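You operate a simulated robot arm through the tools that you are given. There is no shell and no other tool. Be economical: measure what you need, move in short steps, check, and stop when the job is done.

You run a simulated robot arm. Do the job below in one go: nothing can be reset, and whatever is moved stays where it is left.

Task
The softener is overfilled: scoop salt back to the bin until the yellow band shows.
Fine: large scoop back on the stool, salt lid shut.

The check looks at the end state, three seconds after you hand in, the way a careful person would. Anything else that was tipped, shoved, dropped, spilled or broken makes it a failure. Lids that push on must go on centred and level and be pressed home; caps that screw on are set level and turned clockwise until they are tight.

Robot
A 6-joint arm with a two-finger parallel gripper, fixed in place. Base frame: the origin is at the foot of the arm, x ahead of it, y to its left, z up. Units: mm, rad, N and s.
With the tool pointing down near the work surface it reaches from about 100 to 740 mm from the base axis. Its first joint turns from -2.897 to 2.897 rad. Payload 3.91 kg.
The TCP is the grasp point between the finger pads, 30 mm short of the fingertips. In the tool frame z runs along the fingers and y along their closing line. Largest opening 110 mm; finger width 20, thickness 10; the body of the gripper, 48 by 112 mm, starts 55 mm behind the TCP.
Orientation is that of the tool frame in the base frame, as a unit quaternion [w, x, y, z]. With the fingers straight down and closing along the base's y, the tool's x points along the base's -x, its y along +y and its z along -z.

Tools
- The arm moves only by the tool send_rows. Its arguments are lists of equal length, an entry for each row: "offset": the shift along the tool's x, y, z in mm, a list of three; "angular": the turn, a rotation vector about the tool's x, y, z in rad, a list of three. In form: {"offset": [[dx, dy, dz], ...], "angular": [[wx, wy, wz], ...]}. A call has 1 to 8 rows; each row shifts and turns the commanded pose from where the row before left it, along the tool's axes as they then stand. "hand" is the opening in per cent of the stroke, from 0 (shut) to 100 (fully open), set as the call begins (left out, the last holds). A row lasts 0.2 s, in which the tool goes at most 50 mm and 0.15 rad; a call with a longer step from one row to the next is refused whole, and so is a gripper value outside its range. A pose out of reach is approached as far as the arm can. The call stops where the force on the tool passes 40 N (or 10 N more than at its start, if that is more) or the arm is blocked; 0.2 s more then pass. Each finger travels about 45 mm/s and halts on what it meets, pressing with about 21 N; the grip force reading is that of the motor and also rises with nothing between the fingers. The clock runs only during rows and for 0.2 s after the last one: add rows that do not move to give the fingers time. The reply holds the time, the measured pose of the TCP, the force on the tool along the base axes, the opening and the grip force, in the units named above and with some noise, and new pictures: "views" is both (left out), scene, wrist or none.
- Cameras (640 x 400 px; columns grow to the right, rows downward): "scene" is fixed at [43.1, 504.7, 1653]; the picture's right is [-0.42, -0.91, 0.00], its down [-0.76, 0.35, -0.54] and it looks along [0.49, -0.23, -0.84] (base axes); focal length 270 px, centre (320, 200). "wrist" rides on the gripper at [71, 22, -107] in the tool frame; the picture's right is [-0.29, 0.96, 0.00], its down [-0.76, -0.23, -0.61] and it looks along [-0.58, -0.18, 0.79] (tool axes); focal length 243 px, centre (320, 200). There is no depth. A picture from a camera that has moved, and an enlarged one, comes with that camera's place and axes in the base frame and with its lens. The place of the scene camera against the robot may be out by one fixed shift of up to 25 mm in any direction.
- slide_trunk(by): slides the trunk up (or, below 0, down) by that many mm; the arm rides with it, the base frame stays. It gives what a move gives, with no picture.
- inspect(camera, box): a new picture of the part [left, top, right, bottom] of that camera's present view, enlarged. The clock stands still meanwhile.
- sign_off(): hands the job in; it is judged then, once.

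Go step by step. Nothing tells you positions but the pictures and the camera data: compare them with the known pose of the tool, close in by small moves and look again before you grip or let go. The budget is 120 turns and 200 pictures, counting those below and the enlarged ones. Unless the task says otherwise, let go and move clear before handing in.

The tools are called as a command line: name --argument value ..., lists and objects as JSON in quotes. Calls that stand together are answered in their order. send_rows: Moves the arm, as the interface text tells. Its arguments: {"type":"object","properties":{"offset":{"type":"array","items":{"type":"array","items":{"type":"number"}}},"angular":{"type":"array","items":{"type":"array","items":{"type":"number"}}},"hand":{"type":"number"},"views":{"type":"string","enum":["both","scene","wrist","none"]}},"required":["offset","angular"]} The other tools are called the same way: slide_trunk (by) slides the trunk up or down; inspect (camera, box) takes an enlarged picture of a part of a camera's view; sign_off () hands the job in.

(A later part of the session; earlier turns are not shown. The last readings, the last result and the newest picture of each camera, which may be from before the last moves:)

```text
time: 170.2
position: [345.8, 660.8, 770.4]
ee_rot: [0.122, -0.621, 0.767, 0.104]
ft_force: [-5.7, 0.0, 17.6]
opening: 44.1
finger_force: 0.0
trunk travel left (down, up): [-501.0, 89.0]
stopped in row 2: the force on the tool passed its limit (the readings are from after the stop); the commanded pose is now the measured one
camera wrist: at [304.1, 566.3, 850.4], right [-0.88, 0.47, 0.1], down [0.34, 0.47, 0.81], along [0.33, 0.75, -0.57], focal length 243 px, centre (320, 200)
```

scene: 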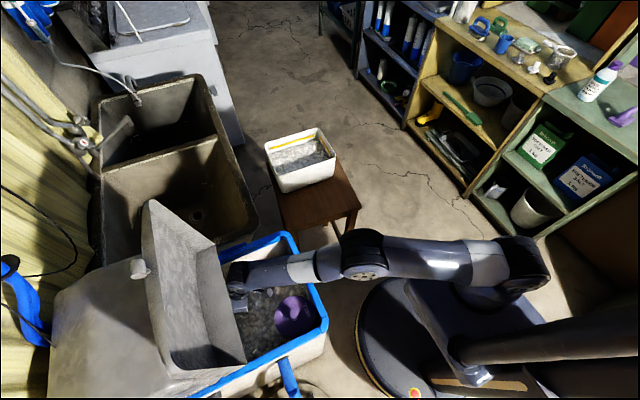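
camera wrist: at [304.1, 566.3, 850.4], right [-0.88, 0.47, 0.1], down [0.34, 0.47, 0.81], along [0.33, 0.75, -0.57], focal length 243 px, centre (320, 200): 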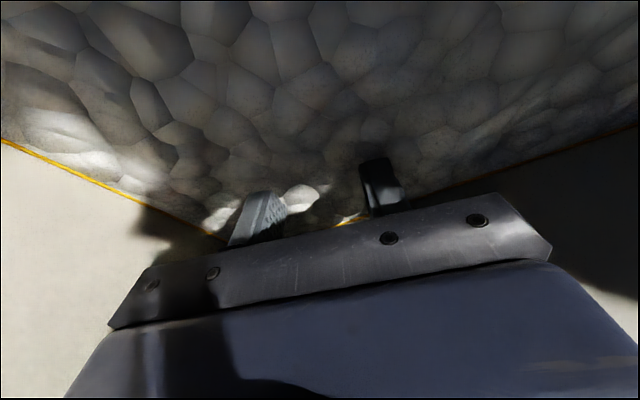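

Contact near the back-right corner, with one fingertip deflected outward; likely the scoop. Lifting slightly to relieve it, and continuing to close to feel what's there.

send_rows --offset '[[-1, 0, -4], [0, 0, 0], [0, 0, 0], [0, 0, 0], [0, 0, 0]]' --angular '[[0, 0, 0], [0, 0, 0], [0, 0, 0], [0, 0, 0], [0, 0, 0]]' --hand 0 --views "none"

send_rows --offset '[[0, 0, 0], [0, 0, 0], [0, 0, 0]]' --angular '[[0, 0, 0], [0, 0, 0], [0, 0, 0]]' --views "none"

```text
time: 171.4
position: [349.3, 657.1, 769.5]
ee_rot: [0.116, -0.621, 0.768, 0.103]
ft_force: [0.6, -0.2, 0.4]
opening: 0.0
finger_force: 20.4
trunk travel left (down, up): [-501.0, 89.0]
```

```text
time: 172.2
position: [348.7, 657.4, 768.6]
ee_rot: [0.116, -0.621, 0.768, 0.103]
ft_force: [-0.6, 0.3, 0.8]
opening: 0.0
finger_force: 21.5
trunk travel left (down, up): [-501.0, 89.0]
```

send_rows --offset '[[1.4, 0, 4.8], [1.4, 0, 4.8], [1.4, 0, 4.8], [1.4, 0, 4.8]]' --angular '[[0, 0, 0], [0, 0, 0], [0, 0, 0], [0, 0, 0]]' --views "none"

send_rows --offset '[[-5.5, 0, -19.2], [0, 30, 0], [1.4, 0, 4.8], [1.4, 0, 4.8], [1.4, 0, 4.8], [1.4, 0, 4.8], [1.4, 0, 4.8]]' --angular '[[0, 0, 0], [0, 0, 0], [0, 0, 0], [0, 0, 0], [0, 0, 0], [0, 0, 0], [0, 0, 0]]' --views "none"

send_rows --offset '[[-7, 0, -24], [0, -30, 0], [28, 0, -8], [1.4, 0, 4.8], [1.4, 0, 4.8], [1.4, 0, 4.8], [1.4, 0, 4.8], [1.4, 0, 4.8]]' --angular '[[0, 0, 0], [0, 0, 0], [0, 0, 0], [0, 0, 0], [0, 0, 0], [0, 0, 0], [0, 0, 0], [0, 0, 0]]' --views "none"

```text
time: 173.2
position: [348.3, 658.6, 749.4]
ee_rot: [0.116, -0.621, 0.768, 0.103]
ft_force: [0.2, 0.9, 0.8]
opening: 0.0
finger_force: 20.8
trunk travel left (down, up): [-501.0, 89.0]
```

```text
time: 174.8
position: [318.6, 664.8, 745.9]
ee_rot: [0.116, -0.622, 0.768, 0.102]
ft_force: [0.1, -0.3, -1.2]
opening: 0.0
finger_force: 20.9
trunk travel left (down, up): [-501.0, 89.0]
```

```text
time: 176.3
position: [345.9, 634.4, 763.6]
ee_rot: [0.124, -0.62, 0.767, 0.106]
ft_force: [0.6, 1.4, 13.9]
opening: 0.4
finger_force: 20.8
trunk travel left (down, up): [-501.0, 89.0]
stopped in row 7: the force on the tool passed its limit (the readings are from after the stop); the commanded pose is now the measured one
```

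The probes point to a narrow solid — the handle — under y≈642, running roughly along x, with the cup likely at −x. I'll raise, rotate the fingers to close along y, straddle it and close.

send_rows --offset '[[-6.9, 0, -24], [-6.9, 0, -24], [0, 0, 0], [0, 0, 0], [0, 0, 0], [0, 0, 0]]' --angular '[[0, 0, 0], [0, 0, 0], [0, 0, 0.149], [0, 0, 0.149], [0, 0, 0.149], [0, 0, 0.149]]' --hand 75 --views "none"

send_rows --offset '[[0, 0, 0], [0, 0, 0], [0, 0, 0], [0, 0, 0], [5, -2.5, 23], [5, -2.5, 23], [5, -2.5, 23]]' --angular '[[0, 0, 0.149], [0, 0, 0.149], [0, 0, 0.149], [0, 0, 0.149], [0, 0, 0], [0, 0, 0], [0, 0, 0]]' --views "none"

send_rows --offset '[[0, 0, 0], [0, 0, 0], [0, 0, 0], [0, 0, 0], [0, 0, 0], [0, 0, 0], [0, 0, 0]]' --angular '[[0, 0, 0], [0, 0, 0], [0, 0, 0], [0, 0, 0], [0, 0, 0], [0, 0, 0], [0, 0, 0]]' --hand 0 --views "none"

```text
time: 177.7
position: [345.0, 629.4, 808.3]
ee_rot: [0.083, -0.366, 0.917, 0.135]
ft_force: [0.6, -0.1, 0.1]
opening: 82.3
finger_force: 0.0
trunk travel left (down, up): [-501.0, 89.0]
```

```text
time: 179.3
position: [334.9, 642.4, 741.8]
ee_rot: [0.041, -0.082, 0.984, 0.155]
ft_force: [0.0, -10.3, 9.2]
opening: 79.1
finger_force: 0.2
trunk travel left (down, up): [-501.0, 89.0]
```

```text
time: 180.9
position: [335.8, 642.5, 738.9]
ee_rot: [0.04, -0.082, 0.984, 0.153]
ft_force: [0.0, -0.8, -0.7]
opening: 20.9
finger_force: 21.4
trunk travel left (down, up): [-501.0, 89.0]
```

Opening 20.9 mm — that is the handle. Lifting gently to see.

send_rows --offset '[[-1.5, 3.8, -14.4], [-1.5, 3.8, -14.4], [-1.5, 3.8, -14.4], [-1.5, 3.8, -14.4], [-1.5, 3.8, -14.4]]' --angular '[[0, 0, 0], [0, 0, 0], [0, 0, 0], [0, 0, 0], [0, 0, 0]]' --views "both"

inspect --camera "wrist" --box '[160, 0, 480, 220]'

inspect --camera "scene" --box '[190, 220, 330, 340]'

```text
time: 182.1
position: [334.1, 638.5, 814.5]
ee_rot: [0.04, -0.082, 0.984, 0.154]
ft_force: [-0.1, 0.7, -0.4]
opening: 21.2
finger_force: 21.1
trunk travel left (down, up): [-501.0, 89.0]
camera wrist: at [254.2, 616.1, 914.9], right [0.12, 0.94, 0.31], down [0.75, -0.29, 0.59], along [0.65, 0.17, -0.74], focal length 243 px, centre (320, 200)
```

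scene: 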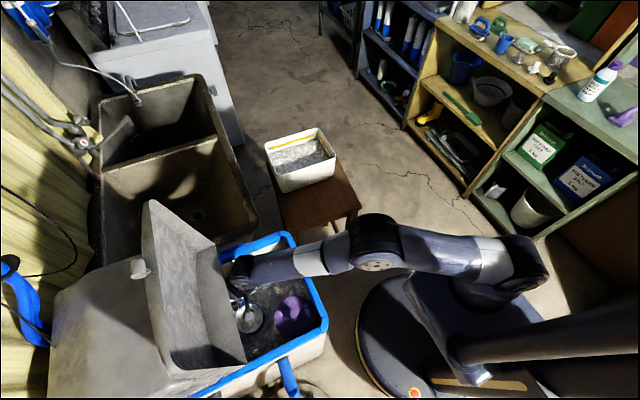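
wrist: 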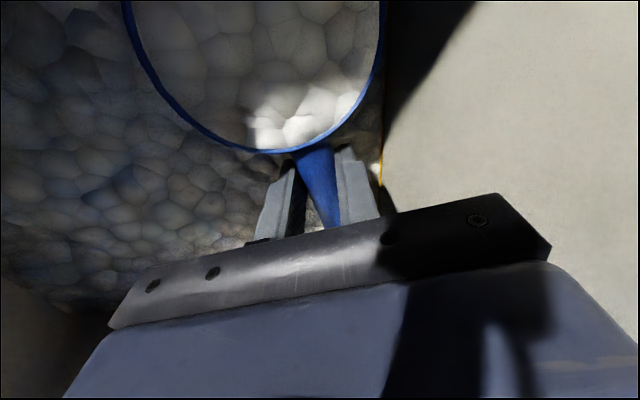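

```text
1.82 times, centred on (320, 110) of wrist
camera zoom: at [254.2, 616.1, 914.9], right [0.12, 0.94, 0.31], down [0.75, -0.29, 0.59], along [0.65, 0.17, -0.74], focal length 441 px, centre (320, 364)
```

zoom: 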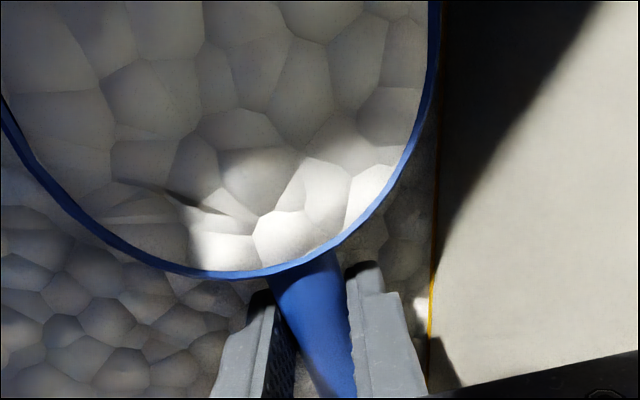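

```text
3.33 times, centred on (260, 280) of scene
camera zoom: at [43.1, 504.7, 1653.0], right [-0.42, -0.91, 0.0], down [-0.76, 0.35, -0.54], along [0.49, -0.23, -0.84], focal length 899 px, centre (520, -67)
```

zoom: 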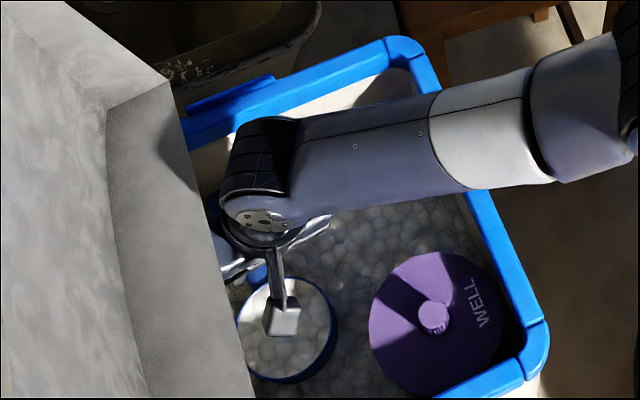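

The scoop came up upright and brim-full of salt, held by the handle, with the cup towards −x. I'll lift it out carefully, keeping clear of the WELL cap and the lid's deep edge.

send_rows --offset '[[-3.3, -2.1, -16.4], [-3.3, -2.1, -16.4], [-3.3, -2.1, -16.4], [-3.3, -2.1, -16.4]]' --angular '[[0, 0, 0], [0, 0, 0], [0, 0, 0], [0, 0, 0]]' --views "none"

send_rows --offset '[[-1.3, 1.7, -18.7], [-1.3, 1.7, -18.7], [-1.3, 1.7, -18.7]]' --angular '[[0, 0, 0], [0, 0, 0], [0, 0, 0]]' --views "wrist"

inspect --camera "scene" --box '[190, 200, 350, 360]'

```text
time: 183.1
position: [345.5, 610.5, 875.5]
ee_rot: [0.04, -0.083, 0.984, 0.153]
ft_force: [-2.0, -0.2, -0.7]
opening: 21.2
finger_force: 20.8
trunk travel left (down, up): [-501.0, 89.0]
```

```text
time: 183.9
position: [345.9, 599.7, 931.7]
ee_rot: [0.041, -0.083, 0.984, 0.154]
ft_force: [-0.2, -0.3, -0.9]
opening: 20.9
finger_force: 21.1
trunk travel left (down, up): [-501.0, 89.0]
camera wrist: at [265.7, 576.9, 1031.2], right [0.12, 0.94, 0.31], down [0.75, -0.29, 0.59], along [0.65, 0.17, -0.75], focal length 243 px, centre (320, 200)
```

wrist: 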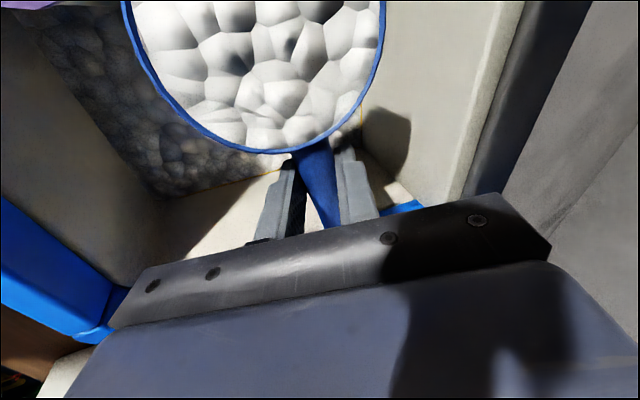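

```text
2.50 times, centred on (270, 280) of scene
camera zoom: at [43.1, 504.7, 1653.0], right [-0.42, -0.91, 0.0], down [-0.76, 0.35, -0.54], along [0.49, -0.23, -0.84], focal length 674 px, centre (445, 0)
```

zoom: 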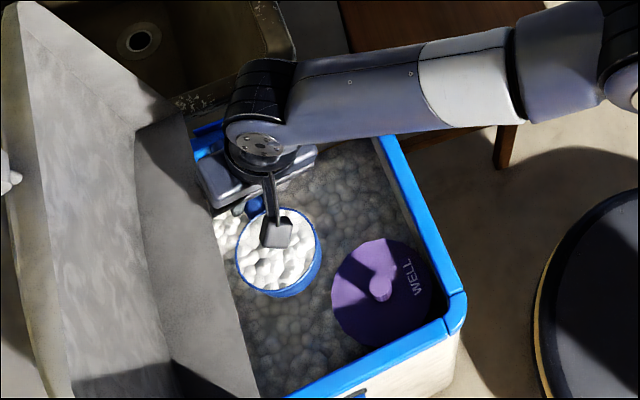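

send_rows --offset '[[1.4, -14.2, -21], [1.4, -14.2, -21], [1.4, -14.2, -21], [1.4, -14.2, -21], [1.4, -14.2, -21]]' --angular '[[0, 0, 0], [0, 0, 0], [0, 0, 0], [0, 0, 0], [0, 0, 0]]' --views "both"

```text
time: 185.1
position: [347.1, 500.5, 1009.6]
ee_rot: [0.041, -0.083, 0.984, 0.155]
ft_force: [-0.6, 0.0, -0.9]
opening: 21.2
finger_force: 21.4
trunk travel left (down, up): [-501.0, 89.0]
camera wrist: at [266.8, 478.5, 1111.2], right [0.12, 0.94, 0.31], down [0.75, -0.29, 0.59], along [0.65, 0.17, -0.74], focal length 243 px, centre (320, 200)
```

scene: 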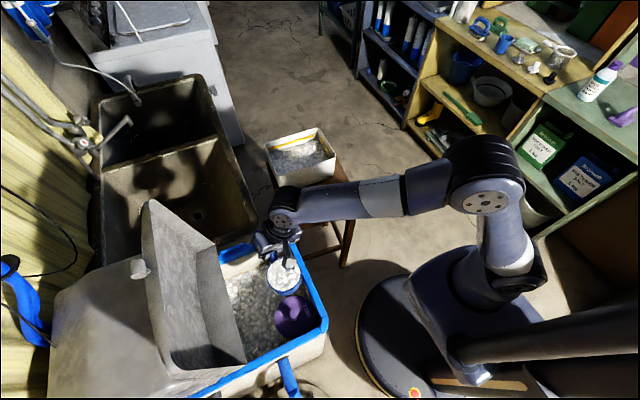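
wrist: 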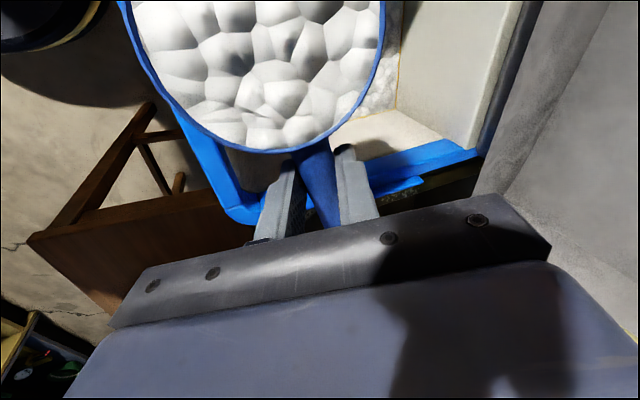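

send_rows --offset '[[-13, -16.8, -3.8], [-13, -16.8, -3.8], [-13, -16.8, -3.8], [-13, -16.8, -3.8], [-13, -16.8, -3.8], [-13, -16.8, -3.8]]' --angular '[[0, 0, 0], [0, 0, 0], [0, 0, 0], [0, 0, 0], [0, 0, 0], [0, 0, 0]]' --views "none"

send_rows --offset '[[0, 0, 0], [0, 0, 0], [0, 0, 0], [0, 0, 0], [0, 0, 0], [0, 0, 0], [0, 0, 0], [0, 0, 0]]' --angular '[[0.0125, -0.0355, 0.114], [0.0125, -0.0355, 0.114], [0.0125, -0.0355, 0.114], [0.0125, -0.0355, 0.114], [0.0125, -0.0355, 0.114], [0.0125, -0.0355, 0.114], [0.0125, -0.0355, 0.114], [0.0125, -0.0355, 0.114]]' --views "none"

send_rows --offset '[[0, 0, 0], [0, 0, 0], [0, 0, 0], [0, 0, 0], [0, 0, 0], [0, 0, 0], [0, 0, 0], [0, 0, 0]]' --angular '[[0.0125, -0.0355, 0.114], [0.0125, -0.0355, 0.114], [0.0125, -0.0355, 0.114], [0.0125, -0.0355, 0.114], [0.0125, -0.0355, 0.114], [0.0125, -0.0355, 0.114], [0.0125, -0.0355, 0.114], [0.0125, -0.0355, 0.114]]' --views "both"

```text
time: 186.5
position: [439.7, 407.9, 1008.9]
ee_rot: [0.039, -0.081, 0.984, 0.154]
ft_force: [-0.2, -0.3, -1.4]
opening: 21.2
finger_force: 21.4
trunk travel left (down, up): [-501.0, 89.0]
```

```text
time: 188.3
position: [439.9, 409.4, 1010.4]
ee_rot: [0.106, 0.383, 0.91, 0.118]
ft_force: [-0.5, 0.5, -0.5]
opening: 20.9
finger_force: 21.4
trunk travel left (down, up): [-501.0, 89.0]
```

```text
time: 190.1
position: [440.9, 411.2, 1007.8]
ee_rot: [0.148, 0.76, 0.631, 0.056]
ft_force: [0.6, -1.5, -0.8]
opening: 21.1
finger_force: 21.3
trunk travel left (down, up): [-501.0, 89.0]
camera wrist: at [444.7, 494.4, 1109.5], right [0.84, -0.44, 0.31], down [-0.53, -0.61, 0.59], along [-0.07, -0.66, -0.75], focal length 243 px, centre (320, 200)
```

scene: 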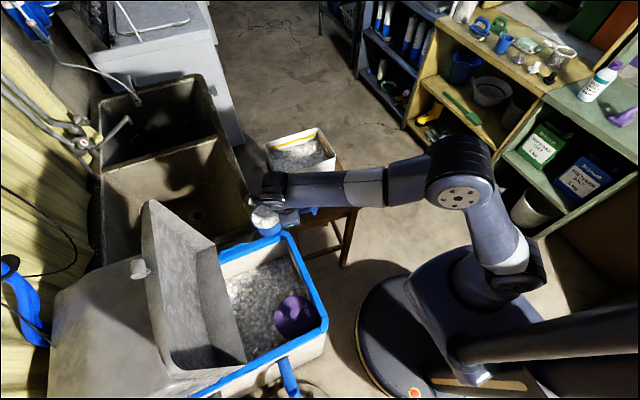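
wrist: 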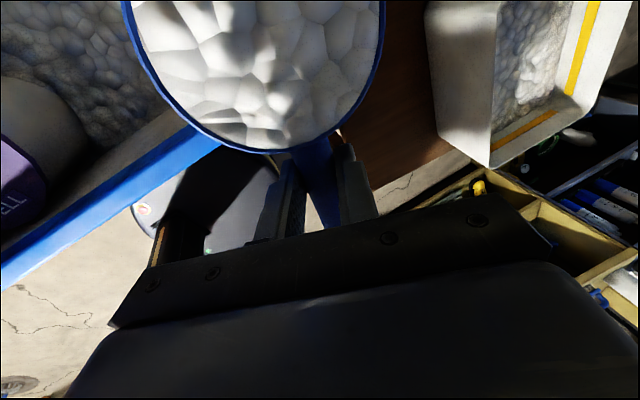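

send_rows --offset '[[-13.2, 21.6, 8.1], [-13.2, 21.6, 8.1], [-13.2, 21.6, 8.1], [-13.2, 21.6, 8.1], [-13.2, 21.6, 8.1]]' --angular '[[0, 0, 0], [0, 0, 0], [0, 0, 0], [0, 0, 0], [0, 0, 0]]' --views "none"

send_rows --offset '[[-13.2, 21.6, 8.1], [-13.2, 21.6, 8.1], [-13.2, 21.6, 8.1], [-13.2, 21.6, 8.1], [-13.2, 21.6, 8.1]]' --angular '[[0, 0, 0], [0, 0, 0], [0, 0, 0], [0, 0, 0], [0, 0, 0]]' --views "none"

send_rows --offset '[[0, 0, 0], [0, 0, 0], [0, 0, 0], [0, 0, 0], [0, 0, 0], [0, 0, 0]]' --angular '[[0.0132, -0.0376, 0.1207], [0.0132, -0.0376, 0.1207], [0.0132, -0.0376, 0.1207], [0.0132, -0.0376, 0.1207], [0.0132, -0.0376, 0.1207], [0.0132, -0.0376, 0.1207]]' --views "both"

inspect --camera "scene" --box '[240, 100, 380, 220]'

```text
time: 191.3
position: [539.4, 320.9, 1010.6]
ee_rot: [0.148, 0.759, 0.631, 0.055]
ft_force: [0.5, 0.0, -1.2]
opening: 21.1
finger_force: 21.2
trunk travel left (down, up): [-501.0, 89.0]
```

```text
time: 192.5
position: [639.4, 233.6, 1009.1]
ee_rot: [0.149, 0.759, 0.631, 0.054]
ft_force: [-0.2, -0.9, 0.0]
opening: 20.9
finger_force: 20.7
trunk travel left (down, up): [-501.0, 89.0]
```

```text
time: 193.9
position: [639.6, 234.2, 1009.5]
ee_rot: [0.157, 0.939, 0.305, -0.006]
ft_force: [0.3, -0.2, -1.0]
opening: 21.2
finger_force: 21.1
trunk travel left (down, up): [-501.0, 89.0]
camera wrist: at [700.5, 291.6, 1110.4], right [0.32, -0.9, 0.31], down [-0.8, -0.08, 0.59], along [-0.51, -0.44, -0.74], focal length 243 px, centre (320, 200)
```

scene: 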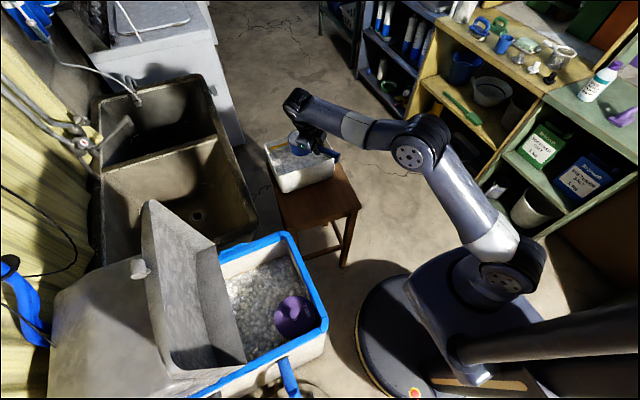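
wrist: 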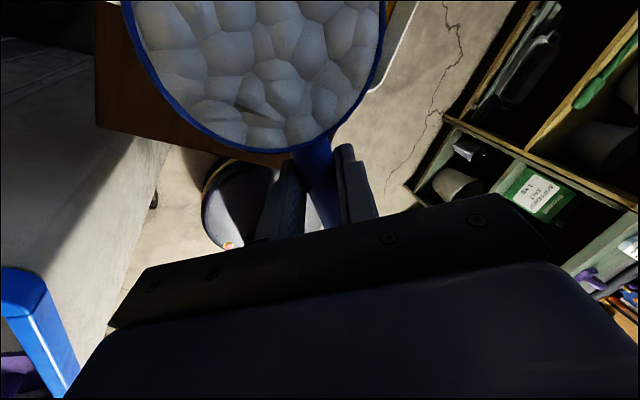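

```text
3.33 times, centred on (310, 160) of scene
camera zoom: at [43.1, 504.7, 1653.0], right [-0.42, -0.91, 0.0], down [-0.76, 0.35, -0.54], along [0.49, -0.23, -0.84], focal length 899 px, centre (353, 333)
```

zoom: 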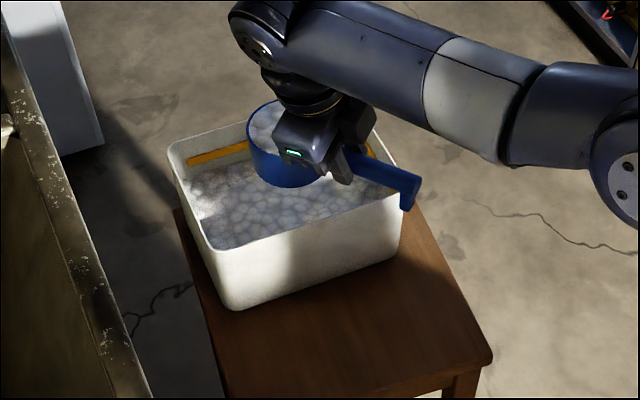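

The full scoop hovers by the bin. Moving over it and lowering before tipping.

send_rows --offset '[[7.5, 5.6, 22.8], [7.5, 5.6, 22.8], [7.5, 5.6, 22.8], [7.5, 5.6, 22.8], [7, 5, 20]]' --angular '[[0, 0, 0], [0, 0, 0], [0, 0, 0], [0, 0, 0], [0, 0, 0]]' --views "both"

inspect --camera "scene" --box '[240, 100, 380, 220]'

```text
time: 195.1
position: [694.2, 200.2, 906.5]
ee_rot: [0.158, 0.939, 0.304, -0.003]
ft_force: [-0.3, 0.0, -0.6]
opening: 21.2
finger_force: 21.0
trunk travel left (down, up): [-501.0, 89.0]
camera wrist: at [754.9, 257.5, 1008.6], right [0.31, -0.9, 0.31], down [-0.81, -0.07, 0.59], along [-0.51, -0.43, -0.75], focal length 243 px, centre (320, 200)
```

scene: 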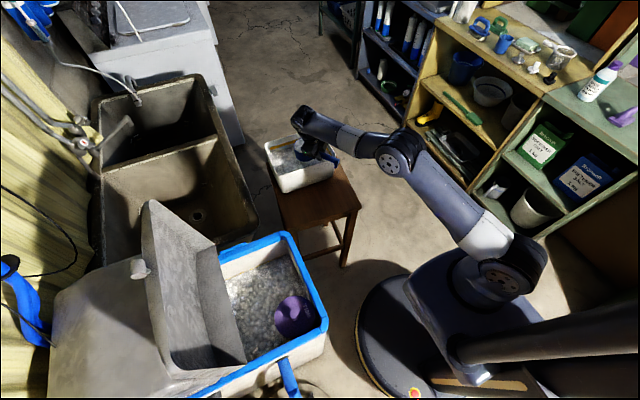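
wrist: 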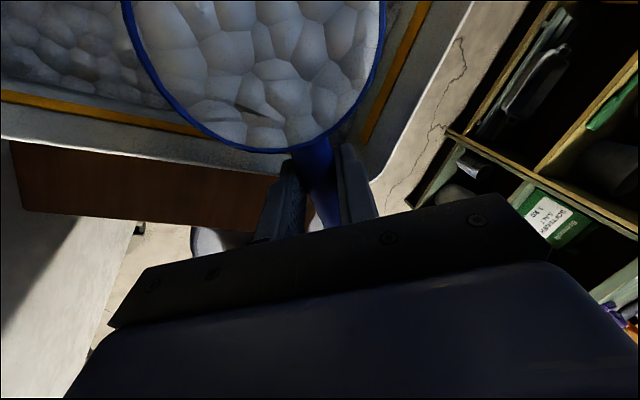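

```text
3.33 times, centred on (310, 160) of scene
camera zoom: at [43.1, 504.7, 1653.0], right [-0.42, -0.91, 0.0], down [-0.76, 0.35, -0.54], along [0.49, -0.23, -0.84], focal length 899 px, centre (353, 333)
```

zoom: 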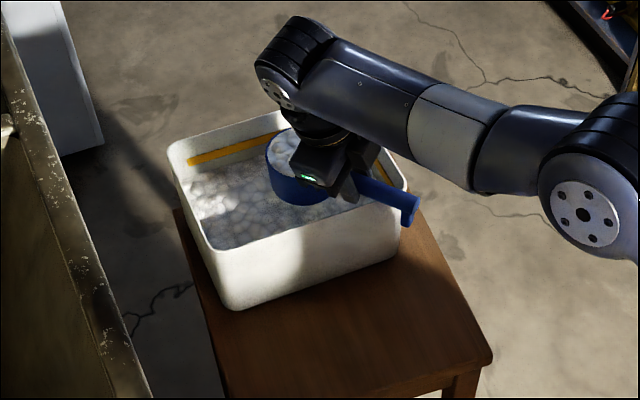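

send_rows --offset '[[0, 0, 0], [0, 0, 0], [0, 0, 0], [0, 0, 0], [0, 0, 0], [0, 0, 0], [0, 0, 0], [0, 0, 0]]' --angular '[[-0.13, 0, 0], [-0.13, 0, 0], [-0.13, 0, 0], [-0.13, 0, 0], [-0.13, 0, 0], [-0.13, 0, 0], [-0.13, 0, 0], [-0.13, 0, 0]]' --views "scene"

inspect --camera "scene" --box '[240, 100, 380, 220]'

```text
time: 196.9
position: [739.4, 207.5, 918.7]
ee_rot: [0.366, 0.88, 0.297, 0.062]
ft_force: [0.2, 0.0, -0.4]
opening: 20.8
finger_force: 21.0
out of reach, approached as far as the arm can: row 1, 2, 3, 4, 5, 6, 7, 8
trunk travel left (down, up): [-501.0, 89.0]
```

scene: 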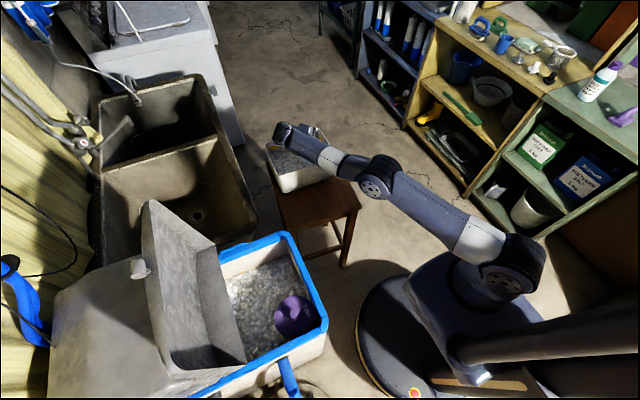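

```text
3.33 times, centred on (310, 160) of scene
camera zoom: at [43.1, 504.7, 1653.0], right [-0.42, -0.91, 0.0], down [-0.76, 0.35, -0.54], along [0.49, -0.23, -0.84], focal length 899 px, centre (353, 333)
```

zoom: 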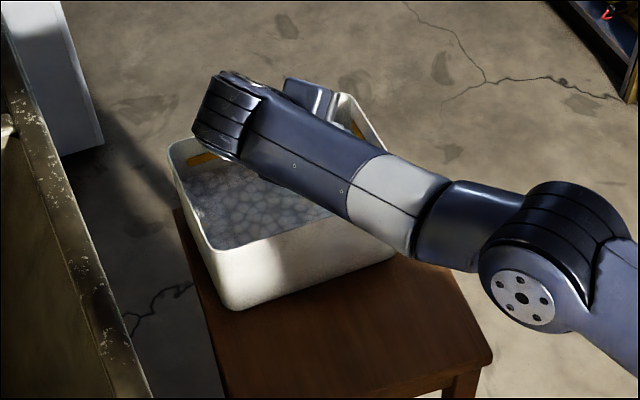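

The wrist limit stopped the roll and the arm drifted outward, but the cup is still over the bin at about 25° tilt. I'll yaw the scoop +35° so the remaining roll leans the wrist inward, then finish pouring.

send_rows --offset '[[0, 0, 0], [0, 0, 0], [0, 0, 0], [0, 0, 0], [0, 0, 0]]' --angular '[[-0.0132, 0.083, -0.0885], [-0.0132, 0.083, -0.0885], [-0.0132, 0.083, -0.0885], [-0.0132, 0.083, -0.0885], [-0.0132, 0.083, -0.0885]]' --views "both"

inspect --camera "scene" --box '[240, 100, 380, 220]'

```text
time: 198.1
position: [740.7, 211.1, 918.5]
ee_rot: [0.33, 0.749, 0.548, 0.17]
ft_force: [0.3, -0.4, -0.9]
opening: 20.7
finger_force: 21.0
trunk travel left (down, up): [-501.0, 89.0]
camera wrist: at [713.2, 306.7, 1003.1], right [0.58, -0.44, 0.68], down [-0.8, -0.48, 0.37], along [0.17, -0.76, -0.63], focal length 243 px, centre (320, 200)
```

scene: 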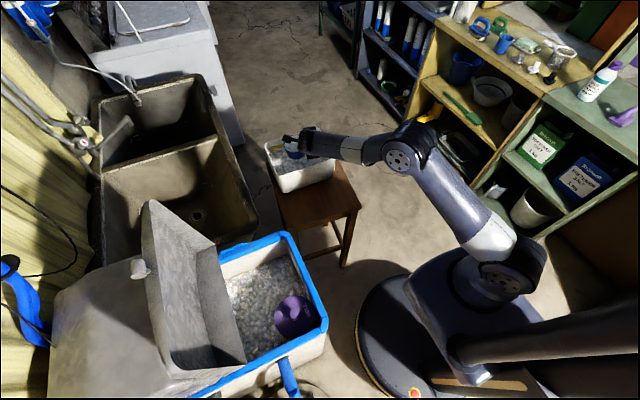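
wrist: 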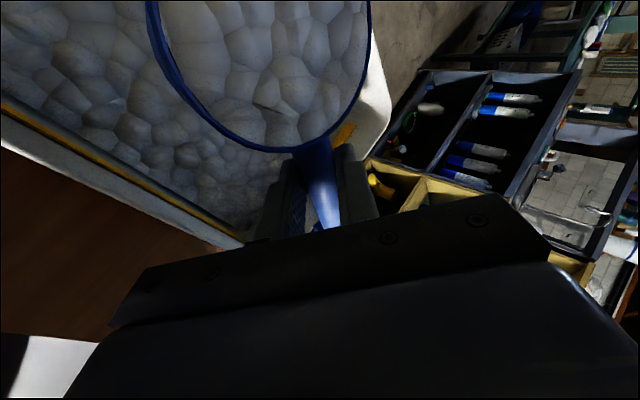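

```text
3.33 times, centred on (310, 160) of scene
camera zoom: at [43.1, 504.7, 1653.0], right [-0.42, -0.91, 0.0], down [-0.76, 0.35, -0.54], along [0.49, -0.23, -0.84], focal length 899 px, centre (353, 333)
```

zoom: 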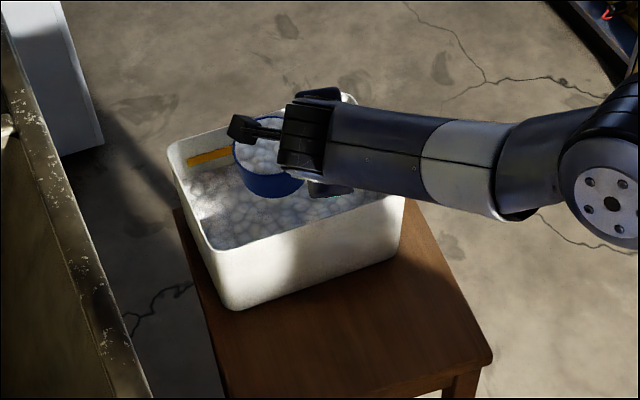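

Good position, with the cup well inside the bin. Continuing the roll to pour.

send_rows --offset '[[0, 0, 0], [0, 0, 0], [0, 0, 0], [0, 0, 0], [0, 0, 0], [0, 0, 0], [0, 0, 0], [0, 0, 0]]' --angular '[[-0.13, 0, 0], [-0.13, 0, 0], [-0.13, 0, 0], [-0.13, 0, 0], [-0.13, 0, 0], [-0.13, 0, 0], [-0.13, 0, 0], [-0.13, 0, 0]]' --views "both"

inspect --camera "scene" --box '[240, 100, 380, 220]'

```text
time: 199.9
position: [857.9, 253.0, 958.6]
ee_rot: [0.533, 0.623, 0.475, 0.32]
ft_force: [-0.4, -0.5, -1.1]
opening: 21.3
finger_force: 21.2
out of reach, approached as far as the arm can: row 1, 2, 3, 4, 5, 6, 7, 8
trunk travel left (down, up): [-501.0, 89.0]
camera wrist: at [790.2, 358.8, 996.0], right [0.14, -0.25, 0.96], down [-0.87, -0.49, 0.0], along [0.47, -0.83, -0.29], focal length 243 px, centre (320, 200)
```

scene: 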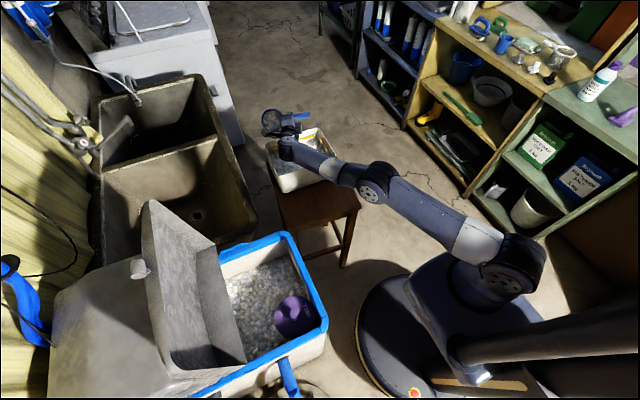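
wrist: 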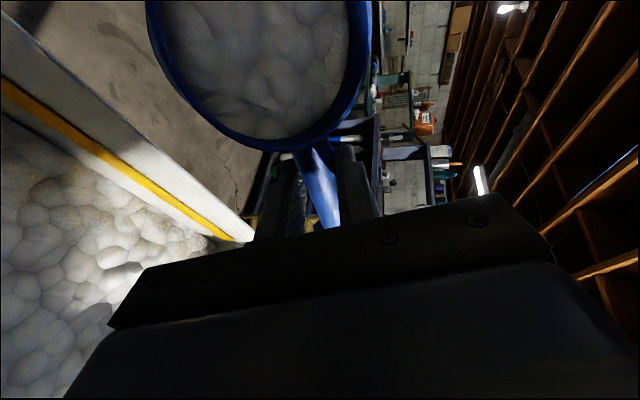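

```text
3.33 times, centred on (310, 160) of scene
camera zoom: at [43.1, 504.7, 1653.0], right [-0.42, -0.91, 0.0], down [-0.76, 0.35, -0.54], along [0.49, -0.23, -0.84], focal length 899 px, centre (353, 333)
```

zoom: 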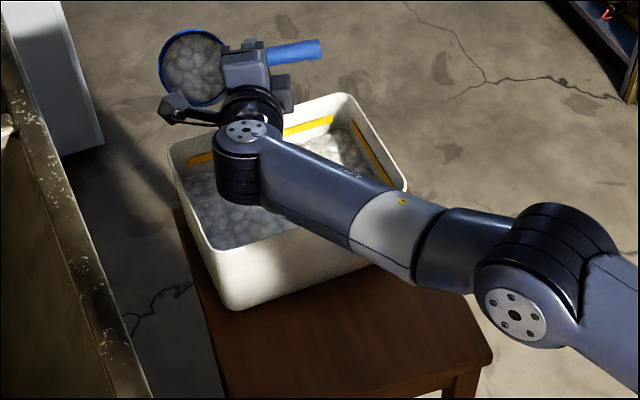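

The arm overreached, so the cup is now beyond the bin, but the salt still seems to be in it. The shoulder is too high for an outward-pointing tool. I'll pull back over the bin while rising, then lower the trunk.

send_rows --offset '[[-17, 13.7, -21.6], [-17, 13.7, -21.6], [-17, 13.7, -21.6], [-17, 13.7, -21.6], [-17, 13.7, -21.6]]' --angular '[[0, 0, 0], [0, 0, 0], [0, 0, 0], [0, 0, 0], [0, 0, 0]]' --views "both"

inspect --camera "scene" --box '[240, 80, 380, 200]'

```text
time: 201.1
position: [822.7, 248.7, 1085.5]
ee_rot: [0.532, 0.623, 0.477, 0.318]
ft_force: [0.2, 0.2, -0.6]
opening: 20.9
finger_force: 21.3
out of reach, approached as far as the arm can: row 1, 2, 3, 4, 5
trunk travel left (down, up): [-501.0, 89.0]
camera wrist: at [757.6, 356.0, 1122.4], right [0.14, -0.25, 0.96], down [-0.87, -0.49, 0.0], along [0.47, -0.83, -0.29], focal length 243 px, centre (320, 200)
```

scene: 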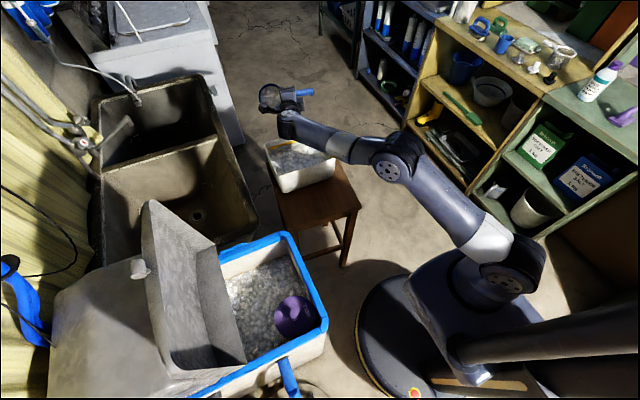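
wrist: 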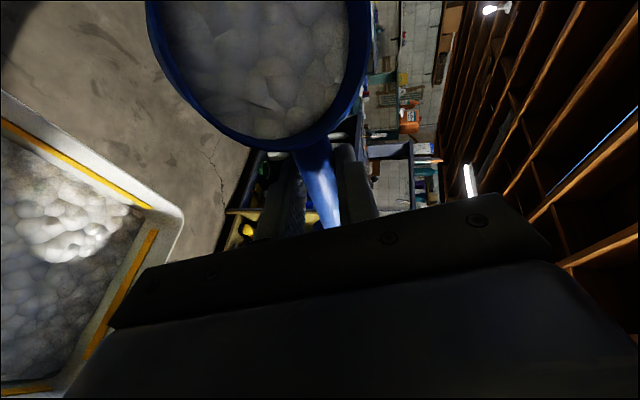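

```text
3.33 times, centred on (310, 140) of scene
camera zoom: at [43.1, 504.7, 1653.0], right [-0.42, -0.91, 0.0], down [-0.76, 0.35, -0.54], along [0.49, -0.23, -0.84], focal length 899 px, centre (353, 400)
```

zoom: 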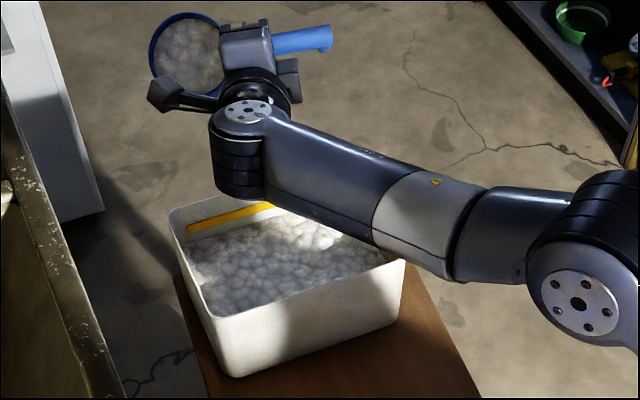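

slide_trunk --by -110

send_rows --offset '[[-7, -4.5, -17], [-7, -4.5, -17], [-7, -4.5, -17], [-7, -4.5, -17], [-7, -4.5, -17]]' --angular '[[0, 0, 0], [0, 0, 0], [0, 0, 0], [0, 0, 0], [0, 0, 0]]' --views "scene"

inspect --camera "scene" --box '[240, 80, 380, 200]'

```text
time: 202.5
position: [826.4, 248.6, 974.7]
ee_rot: [0.532, 0.624, 0.476, 0.318]
ft_force: [1.0, 0.2, -1.7]
opening: 20.9
finger_force: 20.9
trunk travel left (down, up): [-391.0, 199.0]
```

```text
time: 203.7
position: [789.7, 277.3, 1009.5]
ee_rot: [0.532, 0.624, 0.477, 0.315]
ft_force: [0.1, 0.3, -0.6]
opening: 21.1
finger_force: 20.5
out of reach, approached as far as the arm can: row 1, 2, 3, 4, 5
trunk travel left (down, up): [-391.0, 199.0]
```

scene: 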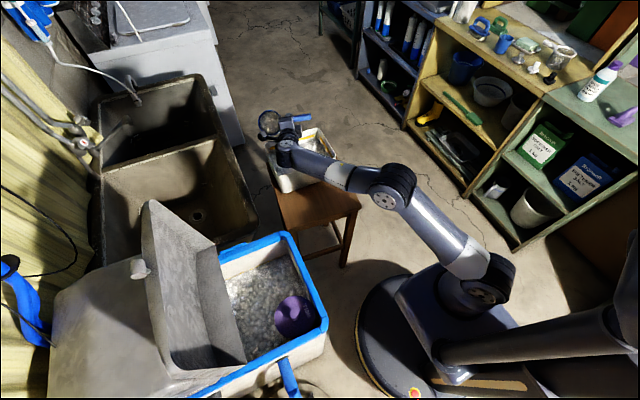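

```text
3.33 times, centred on (310, 140) of scene
camera zoom: at [43.1, 504.7, 1653.0], right [-0.42, -0.91, 0.0], down [-0.76, 0.35, -0.54], along [0.49, -0.23, -0.84], focal length 899 px, centre (353, 400)
```

zoom: 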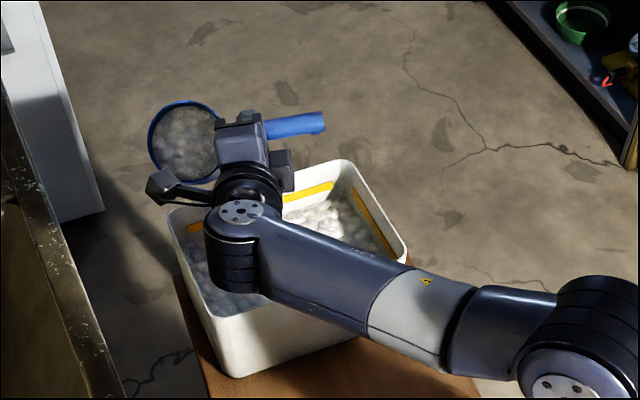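

slide_trunk --by -65

send_rows --offset '[[-22, -3, -3], [-22, -3, -3], [-22, -3, -3], [-22, -3, -3], [-20, -3, -3]]' --angular '[[0, 0, 0], [0, 0, 0], [0, 0, 0], [0, 0, 0], [0, 0, 0]]' --views "both"

inspect --camera "scene" --box '[240, 80, 380, 200]'

```text
time: 204.7
position: [790.0, 276.7, 944.1]
ee_rot: [0.532, 0.624, 0.478, 0.316]
ft_force: [-0.2, 0.0, -0.8]
opening: 21.1
finger_force: 21.0
trunk travel left (down, up): [-326.0, 264.0]
```

```text
time: 205.9
position: [787.6, 206.0, 987.3]
ee_rot: [0.532, 0.625, 0.478, 0.313]
ft_force: [0.6, 0.9, -0.9]
opening: 21.0
finger_force: 20.9
out of reach, approached as far as the arm can: row 1, 2, 3, 4, 5
trunk travel left (down, up): [-326.0, 264.0]
camera wrist: at [721.5, 312.1, 1025.8], right [0.15, -0.25, 0.96], down [-0.87, -0.49, 0.01], along [0.47, -0.83, -0.29], focal length 243 px, centre (320, 200)
```

scene: 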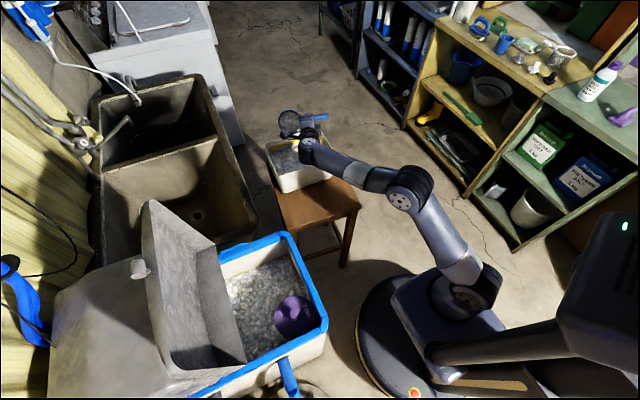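
wrist: 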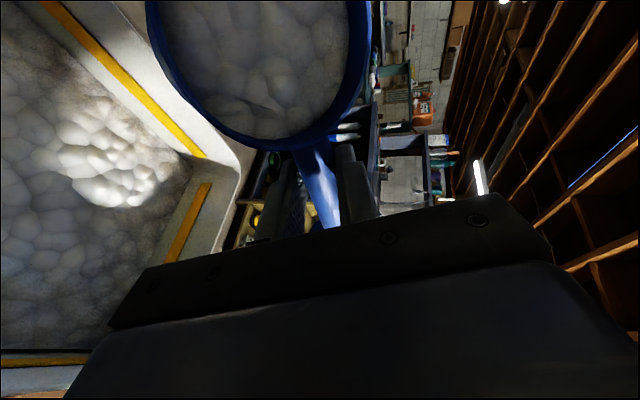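

```text
3.33 times, centred on (310, 140) of scene
camera zoom: at [43.1, 504.7, 1653.0], right [-0.42, -0.91, 0.0], down [-0.76, 0.35, -0.54], along [0.49, -0.23, -0.84], focal length 899 px, centre (353, 400)
```

zoom: 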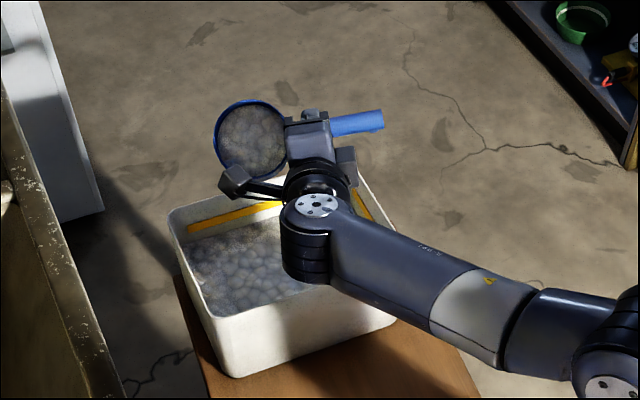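

slide_trunk --by -60

send_rows --offset '[[-19.5, 23.8, -21.3], [-19.5, 23.8, -21.3]]' --angular '[[0, 0, 0], [0, 0, 0]]' --views "none"

slide_trunk --by -60

send_rows --offset '[[-15, 23.8, -18], [-15, 23.8, -18]]' --angular '[[0, 0, 0], [0, 0, 0]]' --views "none"

```text
time: 206.9
position: [788.2, 205.3, 927.0]
ee_rot: [0.532, 0.624, 0.479, 0.315]
ft_force: [-0.7, 0.3, -0.2]
opening: 20.9
finger_force: 21.2
trunk travel left (down, up): [-266.0, 324.0]
```

```text
time: 207.5
position: [750.3, 185.0, 988.3]
ee_rot: [0.531, 0.625, 0.478, 0.314]
ft_force: [1.0, 0.1, -1.3]
opening: 20.9
finger_force: 21.3
trunk travel left (down, up): [-266.0, 324.0]
```

```text
time: 208.5
position: [750.4, 184.4, 928.2]
ee_rot: [0.531, 0.625, 0.478, 0.313]
ft_force: [-0.7, 0.0, 0.4]
opening: 21.1
finger_force: 20.9
trunk travel left (down, up): [-206.0, 384.0]
```

```text
time: 209.1
position: [720.4, 171.6, 983.9]
ee_rot: [0.531, 0.625, 0.478, 0.313]
ft_force: [-0.5, 0.8, -0.6]
opening: 20.7
finger_force: 21.2
trunk travel left (down, up): [-206.0, 384.0]
```

slide_trunk --by -50

send_rows --offset '[[18, 6, 19], [0, 0, 0], [0, 0, 0], [0, 0, 0]]' --angular '[[0, 0, 0], [-0.12, 0, 0], [-0.12, 0, 0], [-0.12, 0, 0]]' --views "both"

inspect --camera "scene" --box '[240, 80, 380, 200]'

```text
time: 210.1
position: [719.7, 171.1, 935.6]
ee_rot: [0.531, 0.624, 0.479, 0.314]
ft_force: [0.0, 0.5, -0.8]
opening: 20.6
finger_force: 20.8
trunk travel left (down, up): [-156.0, 434.0]
```

```text
time: 211.1
position: [788.6, 203.6, 988.1]
ee_rot: [0.635, 0.521, 0.416, 0.391]
ft_force: [-0.5, -0.4, -1.2]
opening: 20.6
finger_force: 20.2
out of reach, approached as far as the arm can: row 3, 4
trunk travel left (down, up): [-156.0, 434.0]
camera wrist: at [710.7, 311.0, 990.1], right [-0.16, -0.13, 0.98], down [-0.82, -0.54, -0.2], along [0.55, -0.83, -0.02], focal length 243 px, centre (320, 200)
```

scene: 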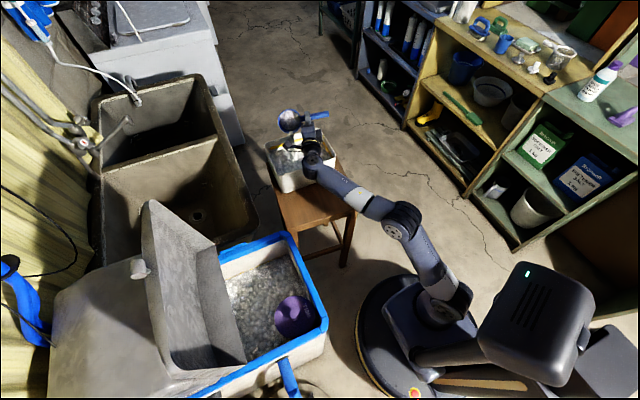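
wrist: 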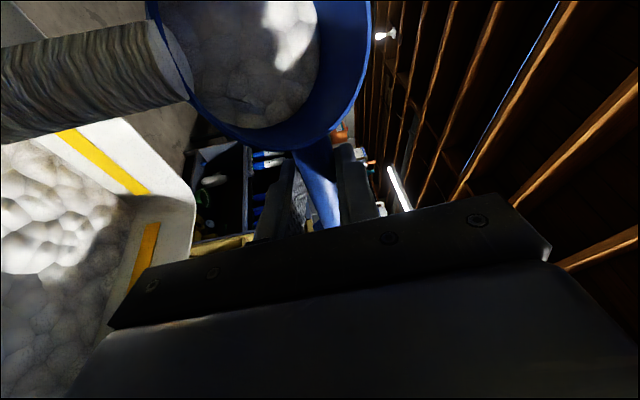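

```text
refused: no pictures are left
```

The picture budget is used up. The last view shows a salt stream leaving the cup, and by geometry it falls inside the bin. I'll keep working from poses alone: lower the trunk stepwise and complete the roll over the bin.

slide_trunk --by -50

send_rows --offset '[[-14, 20.2, -14.8], [-14, 20.2, -14.8]]' --angular '[[0, 0, 0], [0, 0, 0]]' --views "none"

slide_trunk --by -50

```text
time: 212.0
position: [788.6, 204.7, 938.8]
ee_rot: [0.634, 0.521, 0.416, 0.392]
ft_force: [0.5, 0.6, 0.4]
opening: 20.7
finger_force: 21.1
trunk travel left (down, up): [-106.0, 484.0]
```

```text
time: 212.6
position: [747.9, 194.3, 976.1]
ee_rot: [0.634, 0.522, 0.417, 0.391]
ft_force: [-0.1, 0.3, -1.1]
opening: 20.8
finger_force: 21.1
trunk travel left (down, up): [-106.0, 484.0]
no pictures are left
```

```text
time: 213.4
position: [745.1, 191.6, 939.5]
ee_rot: [0.636, 0.52, 0.409, 0.398]
ft_force: [0.5, 1.0, 2.9]
opening: 21.2
finger_force: 20.3
trunk travel left (down, up): [-56.0, 534.0]
stopped: the force on the tool passed its limit (the readings are from after the stop); the commanded pose is now the measured one
```

send_rows --offset '[[0, 20, 0], [0, 15, 0]]' --angular '[[0, 0, 0], [0, 0, 0]]' --views "none"

send_rows --offset '[[0, 0, 0], [0, 0, 0], [0, 0, 0]]' --angular '[[-0.1, 0, 0], [-0.1, 0, 0], [-0.1, 0, 0]]' --views "none"

```text
time: 214.1
position: [743.6, 195.8, 971.1]
ee_rot: [0.636, 0.52, 0.41, 0.396]
ft_force: [-0.6, 0.0, -0.7]
opening: 21.1
finger_force: 21.4
trunk travel left (down, up): [-56.0, 534.0]
no pictures are left
```

```text
time: 214.8
position: [777.0, 219.5, 1014.1]
ee_rot: [0.706, 0.419, 0.347, 0.454]
ft_force: [0.4, -0.2, -0.3]
opening: 21.1
finger_force: 21.2
out of reach, approached as far as the arm can: row 2, 3
trunk travel left (down, up): [-56.0, 534.0]
no pictures are left
```

slide_trunk --by -45

send_rows --offset '[[-8, 15, -20], [-8, 15, -20], [0, 0, 0], [0, 0, 0], [0, 0, 0], [0, 0, 0], [0, 0, 0]]' --angular '[[0, 0, 0], [0, 0, 0], [-0.1, 0, 0], [-0.1, 0, 0], [-0.1, 0, 0], [0, 0, 0], [0, 0, 0]]' --views "none"

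```text
time: 215.7
position: [775.8, 219.3, 967.8]
ee_rot: [0.706, 0.42, 0.347, 0.453]
ft_force: [-0.6, 0.0, -0.6]
opening: 21.2
finger_force: 20.9
trunk travel left (down, up): [-11.0, 579.0]
```

```text
time: 217.3
position: [760.4, 248.5, 1019.4]
ee_rot: [0.744, 0.347, 0.3, 0.485]
ft_force: [0.9, -0.2, -1.0]
opening: 21.2
finger_force: 21.1
out of reach, approached as far as the arm can: row 1, 2, 3, 4, 5
trunk travel left (down, up): [-11.0, 579.0]
no pictures are left
```

The roll has reached about 107°, so the cup should be empty. Now I'll unroll stepwise while raising the trunk and pulling inward, heading for the free stool area.

send_rows --offset '[[0, 0, 0], [0, 0, 0], [0, 0, 0], [0, 0, 0], [0, 0, 0]]' --angular '[[0.13, 0, 0], [0.13, 0, 0], [0.13, 0, 0], [0.13, 0, 0], [0.13, 0, 0]]' --views "none"

slide_trunk --by 120

send_rows --offset '[[0, 0, 0], [0, 0, 0], [0, 0, 0], [0, 0, 0]]' --angular '[[0.13, 0, 0], [0.13, 0, 0], [0.13, 0, 0], [0.13, 0, 0]]' --views "none"

```text
time: 218.5
position: [721.8, 223.6, 989.2]
ee_rot: [0.593, 0.567, 0.441, 0.364]
ft_force: [0.6, 0.0, -0.4]
opening: 20.8
finger_force: 21.1
out of reach, approached as far as the arm can: row 1, 2, 3, 4, 5
trunk travel left (down, up): [-11.0, 579.0]
no pictures are left
```

```text
time: 220.0
position: [722.3, 224.3, 1107.4]
ee_rot: [0.595, 0.566, 0.439, 0.365]
ft_force: [-0.4, 0.1, -0.9]
opening: 21.1
finger_force: 20.8
trunk travel left (down, up): [-131.0, 459.0]
```

```text
time: 221.0
position: [667.4, 190.6, 1051.9]
ee_rot: [0.428, 0.701, 0.518, 0.239]
ft_force: [0.6, -0.7, -0.5]
opening: 21.2
finger_force: 21.0
out of reach, approached as far as the arm can: row 1, 2, 3, 4
trunk travel left (down, up): [-131.0, 459.0]
no pictures are left
```

slide_trunk --by 150

send_rows --offset '[[-12, -39, 3], [-12, -39, 3], [-12, -39, 3]]' --angular '[[0, 0, 0], [0, 0, 0], [0, 0, 0]]' --views "none"

send_rows --offset '[[0, 0, 0], [0, 0, 0], [0, 0, 0], [0, 0, 0], [0, 0, 0]]' --angular '[[0.14, 0, 0], [0.14, 0, 0], [0.14, 0, 0], [0.14, 0, 0], [0.14, 0, 0]]' --views "none"

```text
time: 222.8
position: [667.7, 190.0, 1202.5]
ee_rot: [0.428, 0.701, 0.518, 0.24]
ft_force: [-0.3, -0.5, -0.3]
opening: 21.0
finger_force: 20.4
trunk travel left (down, up): [-281.0, 309.0]
```

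```text
time: 223.6
position: [602.5, 166.3, 1102.5]
ee_rot: [0.428, 0.7, 0.518, 0.241]
ft_force: [-0.2, 0.8, -0.7]
opening: 20.9
finger_force: 21.2
trunk travel left (down, up): [-281.0, 309.0]
no pictures are left
```

```text
time: 224.8
position: [597.9, 164.3, 1099.2]
ee_rot: [0.162, 0.805, 0.568, 0.049]
ft_force: [-0.5, -0.1, 0.0]
opening: 21.0
finger_force: 21.3
out of reach, approached as far as the arm can: row 5
trunk travel left (down, up): [-281.0, 309.0]
no pictures are left
```

The scoop is level again near (598,164,1099). I'll lower it over the free stool area at about (573,168), cup towards +y, and feel for contact.

send_rows --offset '[[0, 0, 0], [3.7, -17.6, 39.4], [3.7, -17.6, 39.4], [3.7, -17.6, 39.4], [3.7, -17.6, 39.4], [3.7, -17.6, 39.4], [3.7, -17.6, 39.4]]' --angular '[[0.02, 0, 0], [0, 0, 0], [0, 0, 0], [0, 0, 0], [0, 0, 0], [0, 0, 0], [0, 0, 0]]' --views "none"

send_rows --offset '[[0.6, -1.9, 5.65], [0.6, -1.9, 5.65], [0.6, -1.9, 5.65], [0.4, -1.3, 3.8], [0.4, -1.3, 3.8], [0.4, -1.3, 3.8], [0.4, -1.3, 3.8], [0.4, -1.3, 3.8]]' --angular '[[0, 0, 0], [0, 0, 0], [0, 0, 0], [0, 0, 0], [0, 0, 0], [0, 0, 0], [0, 0, 0], [0, 0, 0]]' --views "none"

```text
time: 226.4
position: [564.6, 166.6, 840.2]
ee_rot: [0.155, 0.807, 0.569, 0.042]
ft_force: [-0.7, -0.4, 0.1]
opening: 20.8
finger_force: 20.7
out of reach, approached as far as the arm can: row 1
trunk travel left (down, up): [-281.0, 309.0]
no pictures are left
```

```text
time: 228.2
position: [565.9, 166.6, 800.2]
ee_rot: [0.155, 0.806, 0.57, 0.042]
ft_force: [-2.4, 0.4, 4.8]
opening: 20.8
finger_force: 21.0
trunk travel left (down, up): [-281.0, 309.0]
no pictures are left
```

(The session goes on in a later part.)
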